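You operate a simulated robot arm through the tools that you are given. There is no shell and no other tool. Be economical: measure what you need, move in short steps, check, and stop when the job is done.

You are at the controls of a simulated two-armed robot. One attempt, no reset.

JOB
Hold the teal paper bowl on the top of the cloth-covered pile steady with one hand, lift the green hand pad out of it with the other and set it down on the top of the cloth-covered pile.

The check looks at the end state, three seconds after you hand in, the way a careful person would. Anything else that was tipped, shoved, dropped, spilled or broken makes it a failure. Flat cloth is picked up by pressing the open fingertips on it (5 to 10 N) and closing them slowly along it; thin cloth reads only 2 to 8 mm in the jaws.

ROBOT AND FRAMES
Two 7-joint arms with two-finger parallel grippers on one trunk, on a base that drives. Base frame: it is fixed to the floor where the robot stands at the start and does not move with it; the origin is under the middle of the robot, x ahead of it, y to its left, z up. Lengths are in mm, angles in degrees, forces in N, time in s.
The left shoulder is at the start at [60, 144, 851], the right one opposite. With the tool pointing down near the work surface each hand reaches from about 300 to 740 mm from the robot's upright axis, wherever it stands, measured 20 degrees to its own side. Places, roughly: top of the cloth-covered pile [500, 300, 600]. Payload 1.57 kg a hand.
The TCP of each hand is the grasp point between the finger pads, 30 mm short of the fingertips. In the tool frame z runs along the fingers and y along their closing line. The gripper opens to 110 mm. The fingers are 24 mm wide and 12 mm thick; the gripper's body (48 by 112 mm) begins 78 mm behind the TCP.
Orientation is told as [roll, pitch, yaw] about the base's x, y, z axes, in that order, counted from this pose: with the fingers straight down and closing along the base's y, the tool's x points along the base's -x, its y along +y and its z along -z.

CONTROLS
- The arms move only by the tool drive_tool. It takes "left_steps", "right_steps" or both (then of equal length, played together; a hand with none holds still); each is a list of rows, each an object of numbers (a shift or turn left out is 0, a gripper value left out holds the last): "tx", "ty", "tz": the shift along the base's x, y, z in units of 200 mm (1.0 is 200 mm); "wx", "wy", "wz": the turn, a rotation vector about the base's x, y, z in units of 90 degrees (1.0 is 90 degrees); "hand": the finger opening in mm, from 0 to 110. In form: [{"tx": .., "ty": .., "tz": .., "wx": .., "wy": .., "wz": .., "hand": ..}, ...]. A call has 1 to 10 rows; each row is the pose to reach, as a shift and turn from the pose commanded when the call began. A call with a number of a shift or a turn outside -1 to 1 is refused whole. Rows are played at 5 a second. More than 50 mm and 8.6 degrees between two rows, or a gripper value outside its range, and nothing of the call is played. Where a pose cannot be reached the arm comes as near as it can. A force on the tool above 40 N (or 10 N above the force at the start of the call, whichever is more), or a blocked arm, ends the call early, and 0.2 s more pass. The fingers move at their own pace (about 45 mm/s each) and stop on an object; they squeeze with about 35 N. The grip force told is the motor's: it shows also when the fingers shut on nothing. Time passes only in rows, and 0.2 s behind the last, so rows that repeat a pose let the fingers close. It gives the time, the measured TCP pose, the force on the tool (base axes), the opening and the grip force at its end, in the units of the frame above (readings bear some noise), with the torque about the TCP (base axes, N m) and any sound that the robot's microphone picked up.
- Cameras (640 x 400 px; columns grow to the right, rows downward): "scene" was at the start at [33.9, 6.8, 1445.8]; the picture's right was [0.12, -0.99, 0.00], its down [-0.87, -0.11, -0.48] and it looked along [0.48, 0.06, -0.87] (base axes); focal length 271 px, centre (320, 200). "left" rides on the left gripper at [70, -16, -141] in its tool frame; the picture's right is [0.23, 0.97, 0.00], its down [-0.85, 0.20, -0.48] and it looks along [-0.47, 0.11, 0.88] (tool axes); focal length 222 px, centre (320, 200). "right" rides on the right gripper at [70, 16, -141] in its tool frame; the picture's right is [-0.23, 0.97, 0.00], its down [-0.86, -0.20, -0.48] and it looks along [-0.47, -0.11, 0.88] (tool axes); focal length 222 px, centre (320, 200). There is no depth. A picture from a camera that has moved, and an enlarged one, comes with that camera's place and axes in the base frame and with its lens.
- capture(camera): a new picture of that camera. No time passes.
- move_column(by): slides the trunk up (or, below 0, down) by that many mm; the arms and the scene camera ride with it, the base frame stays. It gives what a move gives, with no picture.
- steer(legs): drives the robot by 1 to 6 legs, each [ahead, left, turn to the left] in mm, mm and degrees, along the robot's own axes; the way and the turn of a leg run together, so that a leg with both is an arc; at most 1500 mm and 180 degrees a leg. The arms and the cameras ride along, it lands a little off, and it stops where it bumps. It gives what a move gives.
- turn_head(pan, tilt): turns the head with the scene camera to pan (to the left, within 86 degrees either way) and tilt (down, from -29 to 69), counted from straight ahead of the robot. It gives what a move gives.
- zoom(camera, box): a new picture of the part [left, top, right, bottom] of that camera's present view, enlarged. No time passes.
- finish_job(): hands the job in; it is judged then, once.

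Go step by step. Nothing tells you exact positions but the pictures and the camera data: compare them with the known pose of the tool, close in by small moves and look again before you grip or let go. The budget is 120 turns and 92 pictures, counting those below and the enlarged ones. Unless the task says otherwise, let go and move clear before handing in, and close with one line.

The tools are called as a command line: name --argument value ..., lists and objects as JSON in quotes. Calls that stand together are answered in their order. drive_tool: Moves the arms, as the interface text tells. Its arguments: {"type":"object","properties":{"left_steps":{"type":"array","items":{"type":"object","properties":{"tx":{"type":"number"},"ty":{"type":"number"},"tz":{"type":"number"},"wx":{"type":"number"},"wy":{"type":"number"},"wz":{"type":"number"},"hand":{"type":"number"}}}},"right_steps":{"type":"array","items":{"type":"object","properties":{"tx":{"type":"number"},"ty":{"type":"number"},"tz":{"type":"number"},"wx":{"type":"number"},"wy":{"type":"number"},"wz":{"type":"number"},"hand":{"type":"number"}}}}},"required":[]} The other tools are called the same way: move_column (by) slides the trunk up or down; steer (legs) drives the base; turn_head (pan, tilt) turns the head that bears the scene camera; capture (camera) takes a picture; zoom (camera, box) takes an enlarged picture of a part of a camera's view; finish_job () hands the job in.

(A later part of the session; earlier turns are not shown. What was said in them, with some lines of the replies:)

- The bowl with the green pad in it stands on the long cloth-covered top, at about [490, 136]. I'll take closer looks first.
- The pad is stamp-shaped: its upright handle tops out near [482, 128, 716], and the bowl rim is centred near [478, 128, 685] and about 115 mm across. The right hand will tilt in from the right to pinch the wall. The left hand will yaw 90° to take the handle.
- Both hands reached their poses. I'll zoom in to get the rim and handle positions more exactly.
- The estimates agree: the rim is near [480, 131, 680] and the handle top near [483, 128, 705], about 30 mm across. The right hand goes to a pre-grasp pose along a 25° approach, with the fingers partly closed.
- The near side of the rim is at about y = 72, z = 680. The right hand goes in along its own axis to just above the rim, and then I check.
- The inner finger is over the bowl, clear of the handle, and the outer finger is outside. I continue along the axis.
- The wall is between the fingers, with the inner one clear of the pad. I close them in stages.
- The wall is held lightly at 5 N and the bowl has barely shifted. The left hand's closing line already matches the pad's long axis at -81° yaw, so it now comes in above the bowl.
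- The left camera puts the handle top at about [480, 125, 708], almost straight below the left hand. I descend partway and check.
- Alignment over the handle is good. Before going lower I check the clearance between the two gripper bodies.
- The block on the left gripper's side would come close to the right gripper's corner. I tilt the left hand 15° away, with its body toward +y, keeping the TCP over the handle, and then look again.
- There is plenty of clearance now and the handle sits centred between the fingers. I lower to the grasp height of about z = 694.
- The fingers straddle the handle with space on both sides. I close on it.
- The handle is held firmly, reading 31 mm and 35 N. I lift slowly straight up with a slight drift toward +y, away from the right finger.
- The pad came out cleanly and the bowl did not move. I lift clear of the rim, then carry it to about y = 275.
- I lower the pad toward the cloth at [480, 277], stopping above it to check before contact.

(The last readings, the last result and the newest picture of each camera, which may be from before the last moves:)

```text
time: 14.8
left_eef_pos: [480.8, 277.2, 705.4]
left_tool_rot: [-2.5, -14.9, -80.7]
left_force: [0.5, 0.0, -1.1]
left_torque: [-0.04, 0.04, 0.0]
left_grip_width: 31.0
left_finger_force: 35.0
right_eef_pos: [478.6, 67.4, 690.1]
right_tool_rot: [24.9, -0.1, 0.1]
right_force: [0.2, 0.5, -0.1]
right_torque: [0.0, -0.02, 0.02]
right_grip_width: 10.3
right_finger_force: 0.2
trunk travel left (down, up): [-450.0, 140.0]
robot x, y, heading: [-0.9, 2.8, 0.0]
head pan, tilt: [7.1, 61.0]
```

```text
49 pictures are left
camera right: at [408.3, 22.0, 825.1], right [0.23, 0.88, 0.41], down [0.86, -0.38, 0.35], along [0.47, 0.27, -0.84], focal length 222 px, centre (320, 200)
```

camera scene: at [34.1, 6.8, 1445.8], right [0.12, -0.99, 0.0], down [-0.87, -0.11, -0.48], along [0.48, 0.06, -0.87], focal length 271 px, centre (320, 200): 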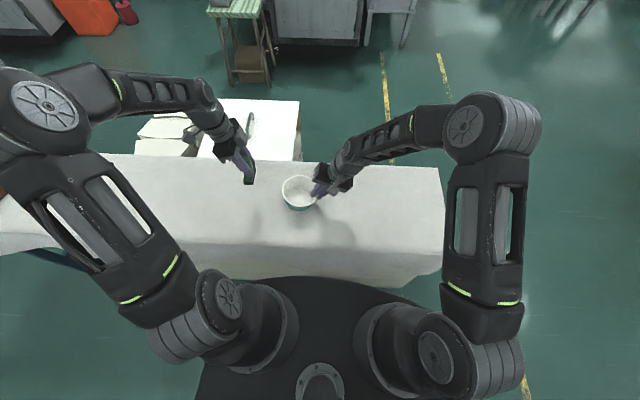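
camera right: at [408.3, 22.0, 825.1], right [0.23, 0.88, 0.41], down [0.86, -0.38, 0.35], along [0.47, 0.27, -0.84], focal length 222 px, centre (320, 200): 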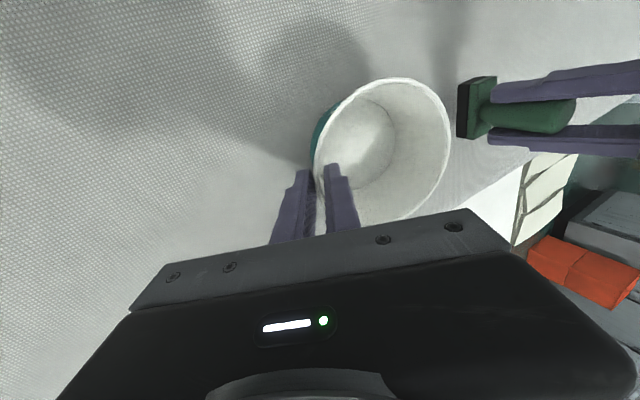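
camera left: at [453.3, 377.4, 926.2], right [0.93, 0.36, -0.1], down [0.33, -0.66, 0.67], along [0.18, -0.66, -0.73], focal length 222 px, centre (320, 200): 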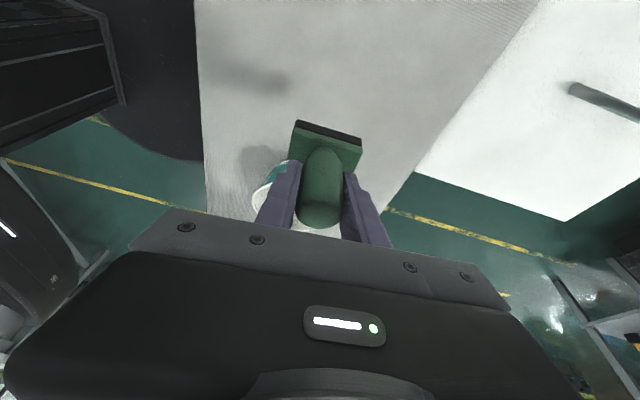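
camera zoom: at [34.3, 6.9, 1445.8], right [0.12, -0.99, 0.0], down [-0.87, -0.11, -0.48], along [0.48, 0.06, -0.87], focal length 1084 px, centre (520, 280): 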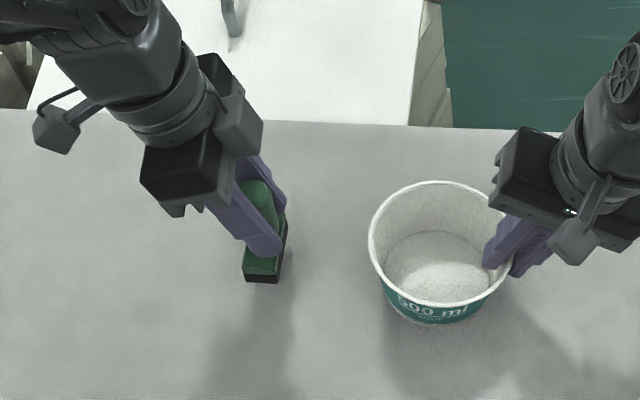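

The pad looks upright and just above the cloth. I lower it in small steps and watch the force.

drive_tool --left_steps '[{"tz": -0.015}, {"tz": -0.03}, {"tz": -0.045}]'

drive_tool --left_steps '[{"tz": -0.01}, {"tz": -0.015}]'

zoom --camera "left" --box '[240, 80, 400, 240]'

```text
time: 15.6
left_eef_pos: [481.5, 277.4, 697.3]
left_tool_rot: [-2.3, -15.0, -80.8]
left_force: [0.1, -1.1, -2.3]
left_torque: [-0.04, 0.05, 0.01]
left_grip_width: 30.8
left_finger_force: 34.9
right_eef_pos: [478.8, 67.0, 692.1]
right_tool_rot: [25.0, 0.0, 0.1]
right_force: [-0.4, 0.2, -0.4]
right_torque: [0.0, -0.04, -0.02]
right_grip_width: 10.1
right_finger_force: 0.1
trunk travel left (down, up): [-450.0, 140.0]
robot x, y, heading: [0.1, -4.5, 0.1]
head pan, tilt: [7.1, 61.0]
```

```text
time: 16.2
left_eef_pos: [481.0, 276.3, 694.3]
left_tool_rot: [-2.4, -14.9, -80.6]
left_force: [0.3, -0.4, -1.6]
left_torque: [-0.01, -0.01, 0.02]
left_grip_width: 31.3
left_finger_force: 34.7
right_eef_pos: [477.0, 67.0, 689.7]
right_tool_rot: [25.0, 0.0, 0.0]
right_force: [0.6, 0.2, 0.1]
right_torque: [-0.04, 0.01, -0.03]
right_grip_width: 10.2
right_finger_force: 0.3
trunk travel left (down, up): [-450.0, 140.0]
robot x, y, heading: [0.3, -1.1, -0.1]
head pan, tilt: [7.1, 61.0]
```

```text
2.50 times, centred on (320, 160) of left
camera zoom: at [452.9, 377.5, 814.9], right [0.93, 0.36, -0.1], down [0.33, -0.66, 0.67], along [0.18, -0.66, -0.73], focal length 555 px, centre (320, 300)
```

zoom: 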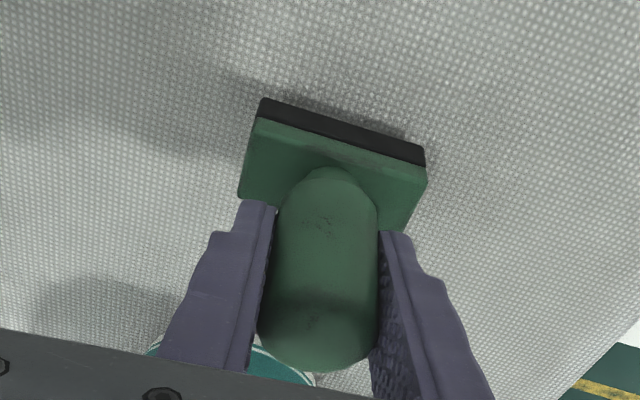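

Contact has not shown yet. I continue down in 1 mm steps.

drive_tool --left_steps '[{"tz": -0.005}, {"tz": -0.01}]'

drive_tool --left_steps '[{"tz": -0.005}, {"tz": -0.005}]'

```text
time: 16.8
left_eef_pos: [480.6, 276.6, 692.5]
left_tool_rot: [-2.4, -14.8, -80.6]
left_force: [-0.5, 0.3, -1.4]
left_torque: [-0.01, 0.0, -0.01]
left_grip_width: 31.2
left_finger_force: 34.9
right_eef_pos: [479.6, 67.3, 690.9]
right_tool_rot: [25.0, 0.1, 0.0]
right_force: [0.0, -0.1, -0.2]
right_torque: [-0.02, 0.0, 0.01]
right_grip_width: 9.9
right_finger_force: 0.5
trunk travel left (down, up): [-450.0, 140.0]
robot x, y, heading: [-1.7, -0.4, -0.2]
head pan, tilt: [7.1, 61.0]
```

```text
time: 17.4
left_eef_pos: [480.9, 277.6, 691.3]
left_tool_rot: [-2.3, -14.9, -80.6]
left_force: [0.1, 0.3, -0.7]
left_torque: [-0.02, 0.02, -0.01]
left_grip_width: 30.7
left_finger_force: 35.4
right_eef_pos: [478.2, 67.6, 690.2]
right_tool_rot: [24.9, -0.1, 0.0]
right_force: [-0.8, -0.6, 0.2]
right_torque: [0.0, -0.02, 0.02]
right_grip_width: 10.3
right_finger_force: 0.0
trunk travel left (down, up): [-450.0, 140.0]
robot x, y, heading: [2.8, 0.2, 0.0]
head pan, tilt: [7.1, 61.0]
```

drive_tool --left_steps '[{"tz": -0.005}, {"tz": -0.007}]'

drive_tool --left_steps '[{"tz": -0.004}, {"tz": -0.004}]'

zoom --camera "right" --box '[440, 60, 600, 160]'

```text
time: 18.0
left_eef_pos: [481.0, 278.2, 690.6]
left_tool_rot: [-2.5, -14.9, -80.8]
left_force: [0.5, 0.9, -1.7]
left_torque: [-0.01, -0.02, -0.02]
left_grip_width: 31.0
left_finger_force: 34.9
right_eef_pos: [479.4, 68.5, 691.2]
right_tool_rot: [25.0, 0.1, 0.1]
right_force: [-0.1, -0.7, -0.3]
right_torque: [0.01, 0.0, 0.01]
right_grip_width: 10.2
right_finger_force: 0.4
trunk travel left (down, up): [-450.0, 140.0]
robot x, y, heading: [-0.5, 1.9, -0.0]
head pan, tilt: [7.1, 61.0]
```

```text
time: 18.6
left_eef_pos: [481.0, 276.9, 689.2]
left_tool_rot: [-2.4, -14.9, -80.7]
left_force: [-0.1, 0.0, -0.8]
left_torque: [0.0, -0.02, -0.02]
left_grip_width: 31.0
left_finger_force: 35.0
right_eef_pos: [478.2, 67.3, 690.4]
right_tool_rot: [25.0, 0.0, 0.1]
right_force: [0.5, 0.1, -0.7]
right_torque: [0.0, 0.02, -0.02]
right_grip_width: 10.1
right_finger_force: 0.3
trunk travel left (down, up): [-450.0, 140.0]
robot x, y, heading: [1.1, -2.0, 0.1]
head pan, tilt: [7.1, 61.0]
```

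```text
4.00 times, centred on (520, 110) of right
camera zoom: at [408.2, 21.9, 825.1], right [0.23, 0.88, 0.41], down [0.86, -0.38, 0.35], along [0.47, 0.27, -0.84], focal length 888 px, centre (-480, 560)
```

zoom: 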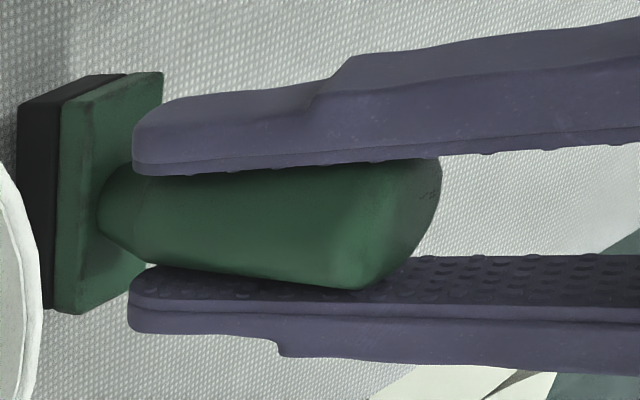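

Close, but there is still no clear contact. I keep lowering in 1 mm steps.

drive_tool --left_steps '[{"tz": -0.005}, {"tz": -0.005}]'

drive_tool --left_steps '[{"tz": -0.005}, {"tz": -0.005}]'

zoom --camera "left" --box '[260, 90, 400, 180]'

```text
time: 19.2
left_eef_pos: [480.0, 275.9, 687.8]
left_tool_rot: [-2.4, -14.9, -80.7]
left_force: [0.1, 0.0, -2.7]
left_torque: [-0.01, -0.02, 0.01]
left_grip_width: 31.0
left_finger_force: 35.3
right_eef_pos: [478.7, 67.3, 689.3]
right_tool_rot: [25.0, 0.1, 0.0]
right_force: [0.0, -0.1, -0.4]
right_torque: [0.01, -0.02, -0.01]
right_grip_width: 10.3
right_finger_force: 0.0
trunk travel left (down, up): [-450.0, 140.0]
robot x, y, heading: [-2.0, 2.9, 0.0]
head pan, tilt: [7.1, 61.0]
```

```text
time: 19.8
left_eef_pos: [480.1, 276.6, 687.6]
left_tool_rot: [-2.4, -14.8, -80.7]
left_force: [0.4, -1.0, -2.0]
left_torque: [-0.03, -0.03, -0.01]
left_grip_width: 31.1
left_finger_force: 35.4
right_eef_pos: [479.1, 67.1, 691.3]
right_tool_rot: [25.0, 0.0, 0.0]
right_force: [0.4, -0.3, -0.3]
right_torque: [0.02, 0.01, 0.0]
right_grip_width: 10.2
right_finger_force: 0.1
trunk travel left (down, up): [-450.0, 140.0]
robot x, y, heading: [-0.0, 0.2, -0.0]
head pan, tilt: [7.1, 61.0]
```

```text
4.44 times, centred on (330, 135) of left
camera zoom: at [453.1, 377.0, 807.6], right [0.93, 0.36, -0.1], down [0.33, -0.66, 0.67], along [0.18, -0.66, -0.73], focal length 987 px, centre (276, 489)
```

zoom: 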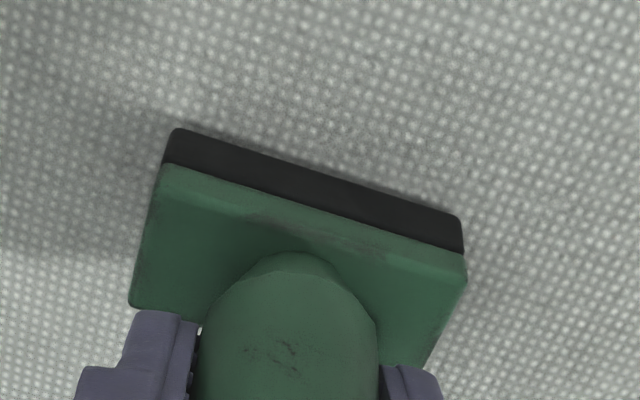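

drive_tool --left_steps '[{"tz": -0.005}, {"tz": -0.005}]'

drive_tool --left_steps '[{"tz": -0.005}, {"tz": -0.005}]'

zoom --camera "scene" --box '[230, 160, 294, 200]'

```text
time: 20.4
left_eef_pos: [480.5, 277.1, 686.6]
left_tool_rot: [-2.4, -14.9, -80.8]
left_force: [-1.8, 0.6, 8.1]
left_torque: [-0.01, -0.12, -0.03]
left_grip_width: 30.7
left_finger_force: 35.4
right_eef_pos: [478.2, 67.2, 691.6]
right_tool_rot: [25.0, -0.1, 0.0]
right_force: [-0.1, -0.3, -0.1]
right_torque: [0.0, -0.05, -0.01]
right_grip_width: 10.3
right_finger_force: 0.0
trunk travel left (down, up): [-450.0, 140.0]
robot x, y, heading: [3.9, -0.6, 0.0]
head pan, tilt: [7.1, 61.0]
```

```text
time: 21.0
left_eef_pos: [480.0, 276.6, 687.0]
left_tool_rot: [-2.3, -14.9, -80.7]
left_force: [-2.5, 0.8, 17.7]
left_torque: [-0.12, -0.37, -0.03]
left_grip_width: 31.1
left_finger_force: 34.6
right_eef_pos: [477.1, 67.2, 691.6]
right_tool_rot: [25.0, -0.1, 0.0]
right_force: [0.0, -0.6, 0.5]
right_torque: [0.0, -0.01, 0.03]
right_grip_width: 10.1
right_finger_force: 0.0
trunk travel left (down, up): [-450.0, 140.0]
robot x, y, heading: [-1.1, -1.6, 0.1]
head pan, tilt: [7.1, 61.0]
```

```text
10.00 times, centred on (262, 180) of scene
camera zoom: at [32.4, 6.1, 1446.0], right [0.12, -0.99, 0.0], down [-0.87, -0.11, -0.49], along [0.48, 0.06, -0.87], focal length 2709 px, centre (900, 400)
```

zoom: 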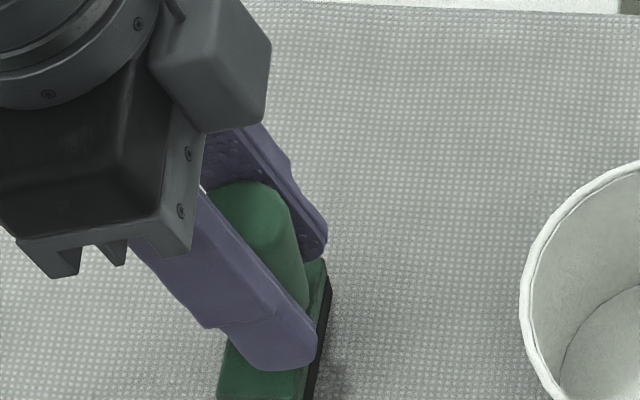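

The pad is on the cloth, pressing at about 18 N. I ease up 1 mm and then open the fingers slowly.

drive_tool --left_steps '[{"tz": 0.005}, {"tz": 0.006, "hand": 33}, {"tz": 0.006, "hand": 36}, {"tz": 0.006, "hand": 44}, {"tz": 0.006, "hand": 56}, {"tz": 0.006, "hand": 64}, {"tz": 0.006, "hand": 64}]'

zoom --camera "left" --box '[220, 80, 420, 240]'

zoom --camera "scene" --box '[210, 140, 338, 220]'

```text
time: 22.6
left_eef_pos: [479.8, 277.5, 685.8]
left_tool_rot: [-2.4, -14.9, -80.8]
left_force: [-0.1, -0.9, 0.0]
left_torque: [-0.04, 0.01, 0.01]
left_grip_width: 64.0
left_finger_force: 0.0
right_eef_pos: [478.9, 67.2, 690.6]
right_tool_rot: [25.0, 0.0, 0.1]
right_force: [-0.8, -0.1, -0.8]
right_torque: [0.02, -0.02, 0.01]
right_grip_width: 10.1
right_finger_force: 0.1
trunk travel left (down, up): [-450.0, 140.0]
robot x, y, heading: [-1.0, -1.7, 0.0]
head pan, tilt: [7.1, 61.0]
```

```text
2.50 times, centred on (320, 160) of left
camera zoom: at [452.9, 377.3, 806.9], right [0.93, 0.36, -0.1], down [0.33, -0.66, 0.67], along [0.18, -0.66, -0.73], focal length 555 px, centre (320, 300)
```

zoom: 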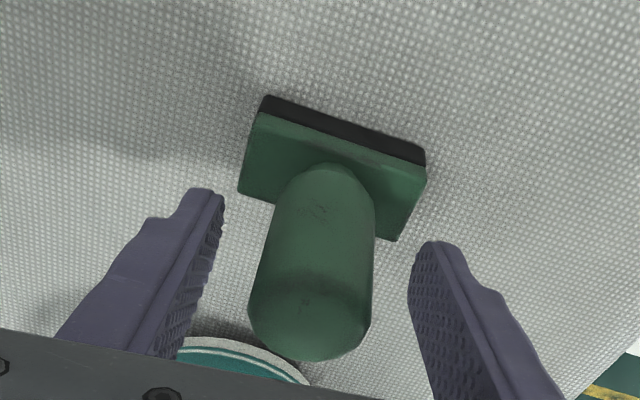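

```text
5.00 times, centred on (274, 180) of scene
camera zoom: at [34.0, 6.8, 1445.8], right [0.12, -0.99, 0.0], down [-0.87, -0.11, -0.48], along [0.48, 0.06, -0.87], focal length 1355 px, centre (550, 300)
```

zoom: 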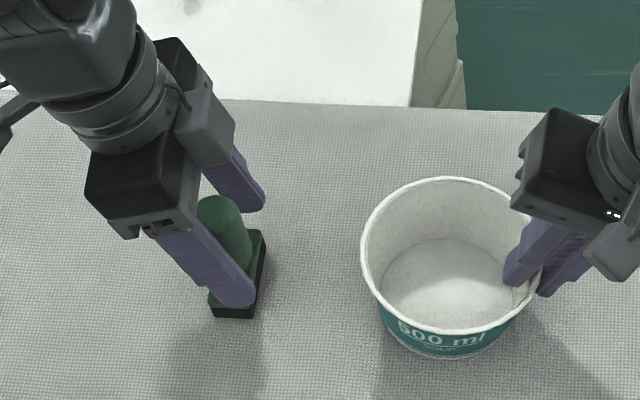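

The pad stands on its own. The left hand withdraws along its axis, and the right hand opens to 27 mm around the wall.

drive_tool --left_steps '[{"ty": 0.02, "tz": 0.08}, {"ty": 0.05, "tz": 0.2}, {"ty": 0.1, "tz": 0.4}, {"ty": 0.15, "tz": 0.6}, {"ty": 0.2, "tz": 0.75}]' --right_steps '[{"hand": 14}, {"hand": 18}, {"hand": 23}, {"hand": 27}, {"hand": 27}]'

zoom --camera "right" --box '[240, 60, 460, 250]'

zoom --camera "scene" --box '[210, 140, 338, 220]'

```text
time: 23.8
left_eef_pos: [479.6, 316.0, 836.8]
left_tool_rot: [-2.3, -14.9, -80.8]
left_force: [-0.6, -0.4, -0.2]
left_torque: [0.0, 0.0, 0.01]
left_grip_width: 64.0
left_finger_force: 0.0
right_eef_pos: [478.3, 67.3, 690.4]
right_tool_rot: [25.0, 0.1, 0.1]
right_force: [0.2, -0.6, 0.3]
right_torque: [0.02, 0.01, -0.01]
right_grip_width: 27.1
right_finger_force: 0.1
trunk travel left (down, up): [-450.0, 140.0]
robot x, y, heading: [-1.2, 1.1, 0.1]
head pan, tilt: [7.1, 61.0]
```

```text
2.11 times, centred on (350, 155) of right
camera zoom: at [408.1, 21.8, 825.2], right [0.23, 0.88, 0.41], down [0.85, -0.38, 0.35], along [0.47, 0.27, -0.84], focal length 468 px, centre (257, 295)
```

zoom: 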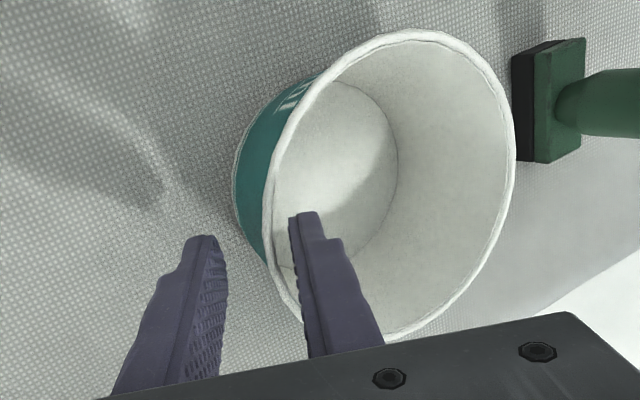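

```text
5.00 times, centred on (274, 180) of scene
camera zoom: at [33.8, 6.7, 1445.8], right [0.12, -0.99, 0.0], down [-0.87, -0.11, -0.48], along [0.48, 0.06, -0.87], focal length 1355 px, centre (550, 300)
```

zoom: 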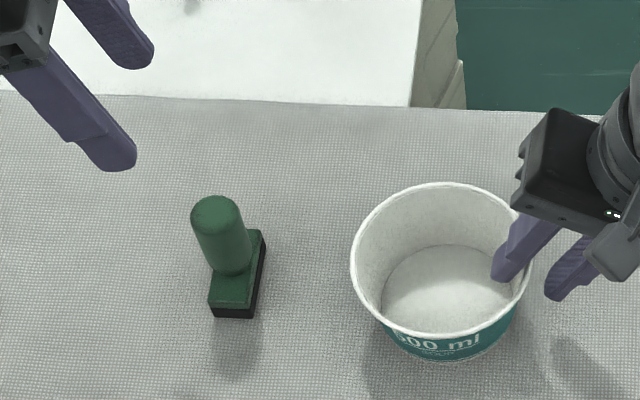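

The pad stands and the bowl is released. The right hand shifts inward 3 mm so the inner finger doesn't rub, then withdraws along its axis.

drive_tool --right_steps '[{"ty": 0.015}, {"ty": 0.003, "tz": 0.026}, {"ty": -0.02, "tz": 0.075}, {"ty": -0.066, "tz": 0.174}, {"ty": -0.13, "tz": 0.31}, {"ty": -0.22, "tz": 0.5}, {"ty": -0.31, "tz": 0.7}]'

capture --camera "scene"

zoom --camera "scene" --box '[210, 140, 338, 220]'

```text
time: 25.4
left_eef_pos: [479.9, 316.0, 837.0]
left_tool_rot: [-2.4, -14.9, -80.8]
left_force: [-0.4, -0.4, 0.6]
left_torque: [-0.04, 0.02, 0.02]
left_grip_width: 64.0
left_finger_force: 0.0
right_eef_pos: [477.3, 5.3, 831.5]
right_tool_rot: [25.0, 0.0, 0.0]
right_force: [-0.7, 0.4, 0.5]
right_torque: [0.01, -0.01, 0.02]
right_grip_width: 26.7
right_finger_force: 0.1
trunk travel left (down, up): [-450.0, 140.0]
robot x, y, heading: [1.3, 2.3, 0.4]
head pan, tilt: [7.1, 61.0]
```

```text
40 pictures are left
camera scene: at [33.5, 6.5, 1445.8], right [0.12, -0.99, 0.0], down [-0.87, -0.11, -0.49], along [0.48, 0.06, -0.87], focal length 271 px, centre (320, 200)
```

scene: 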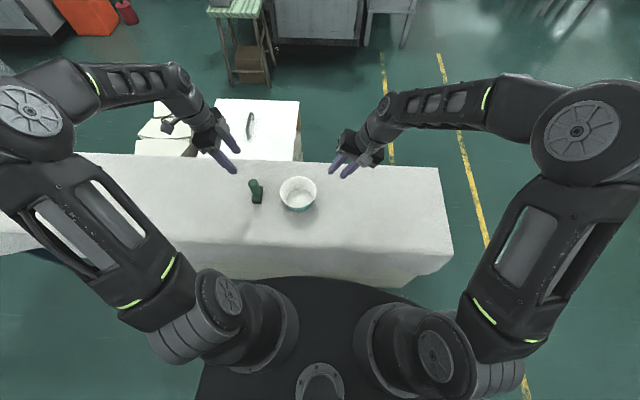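

```text
5.00 times, centred on (274, 180) of scene
camera zoom: at [33.5, 6.5, 1445.8], right [0.12, -0.99, 0.0], down [-0.87, -0.11, -0.49], along [0.48, 0.06, -0.87], focal length 1355 px, centre (550, 300)
```

zoom: 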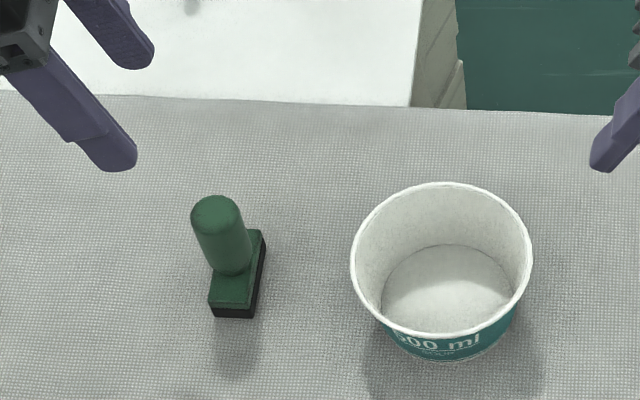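

The bowl and the pad both stand upright on the cloth and both hands are clear, so I hand the job in.

finish_job

```text
The job is handed in.
```

The green hand pad now stands upright on the cloth-covered pile, to the left of the bowl. The teal bowl is upright and ended up within a few millimetres of where it started; both hands let go and moved clear before I handed in.
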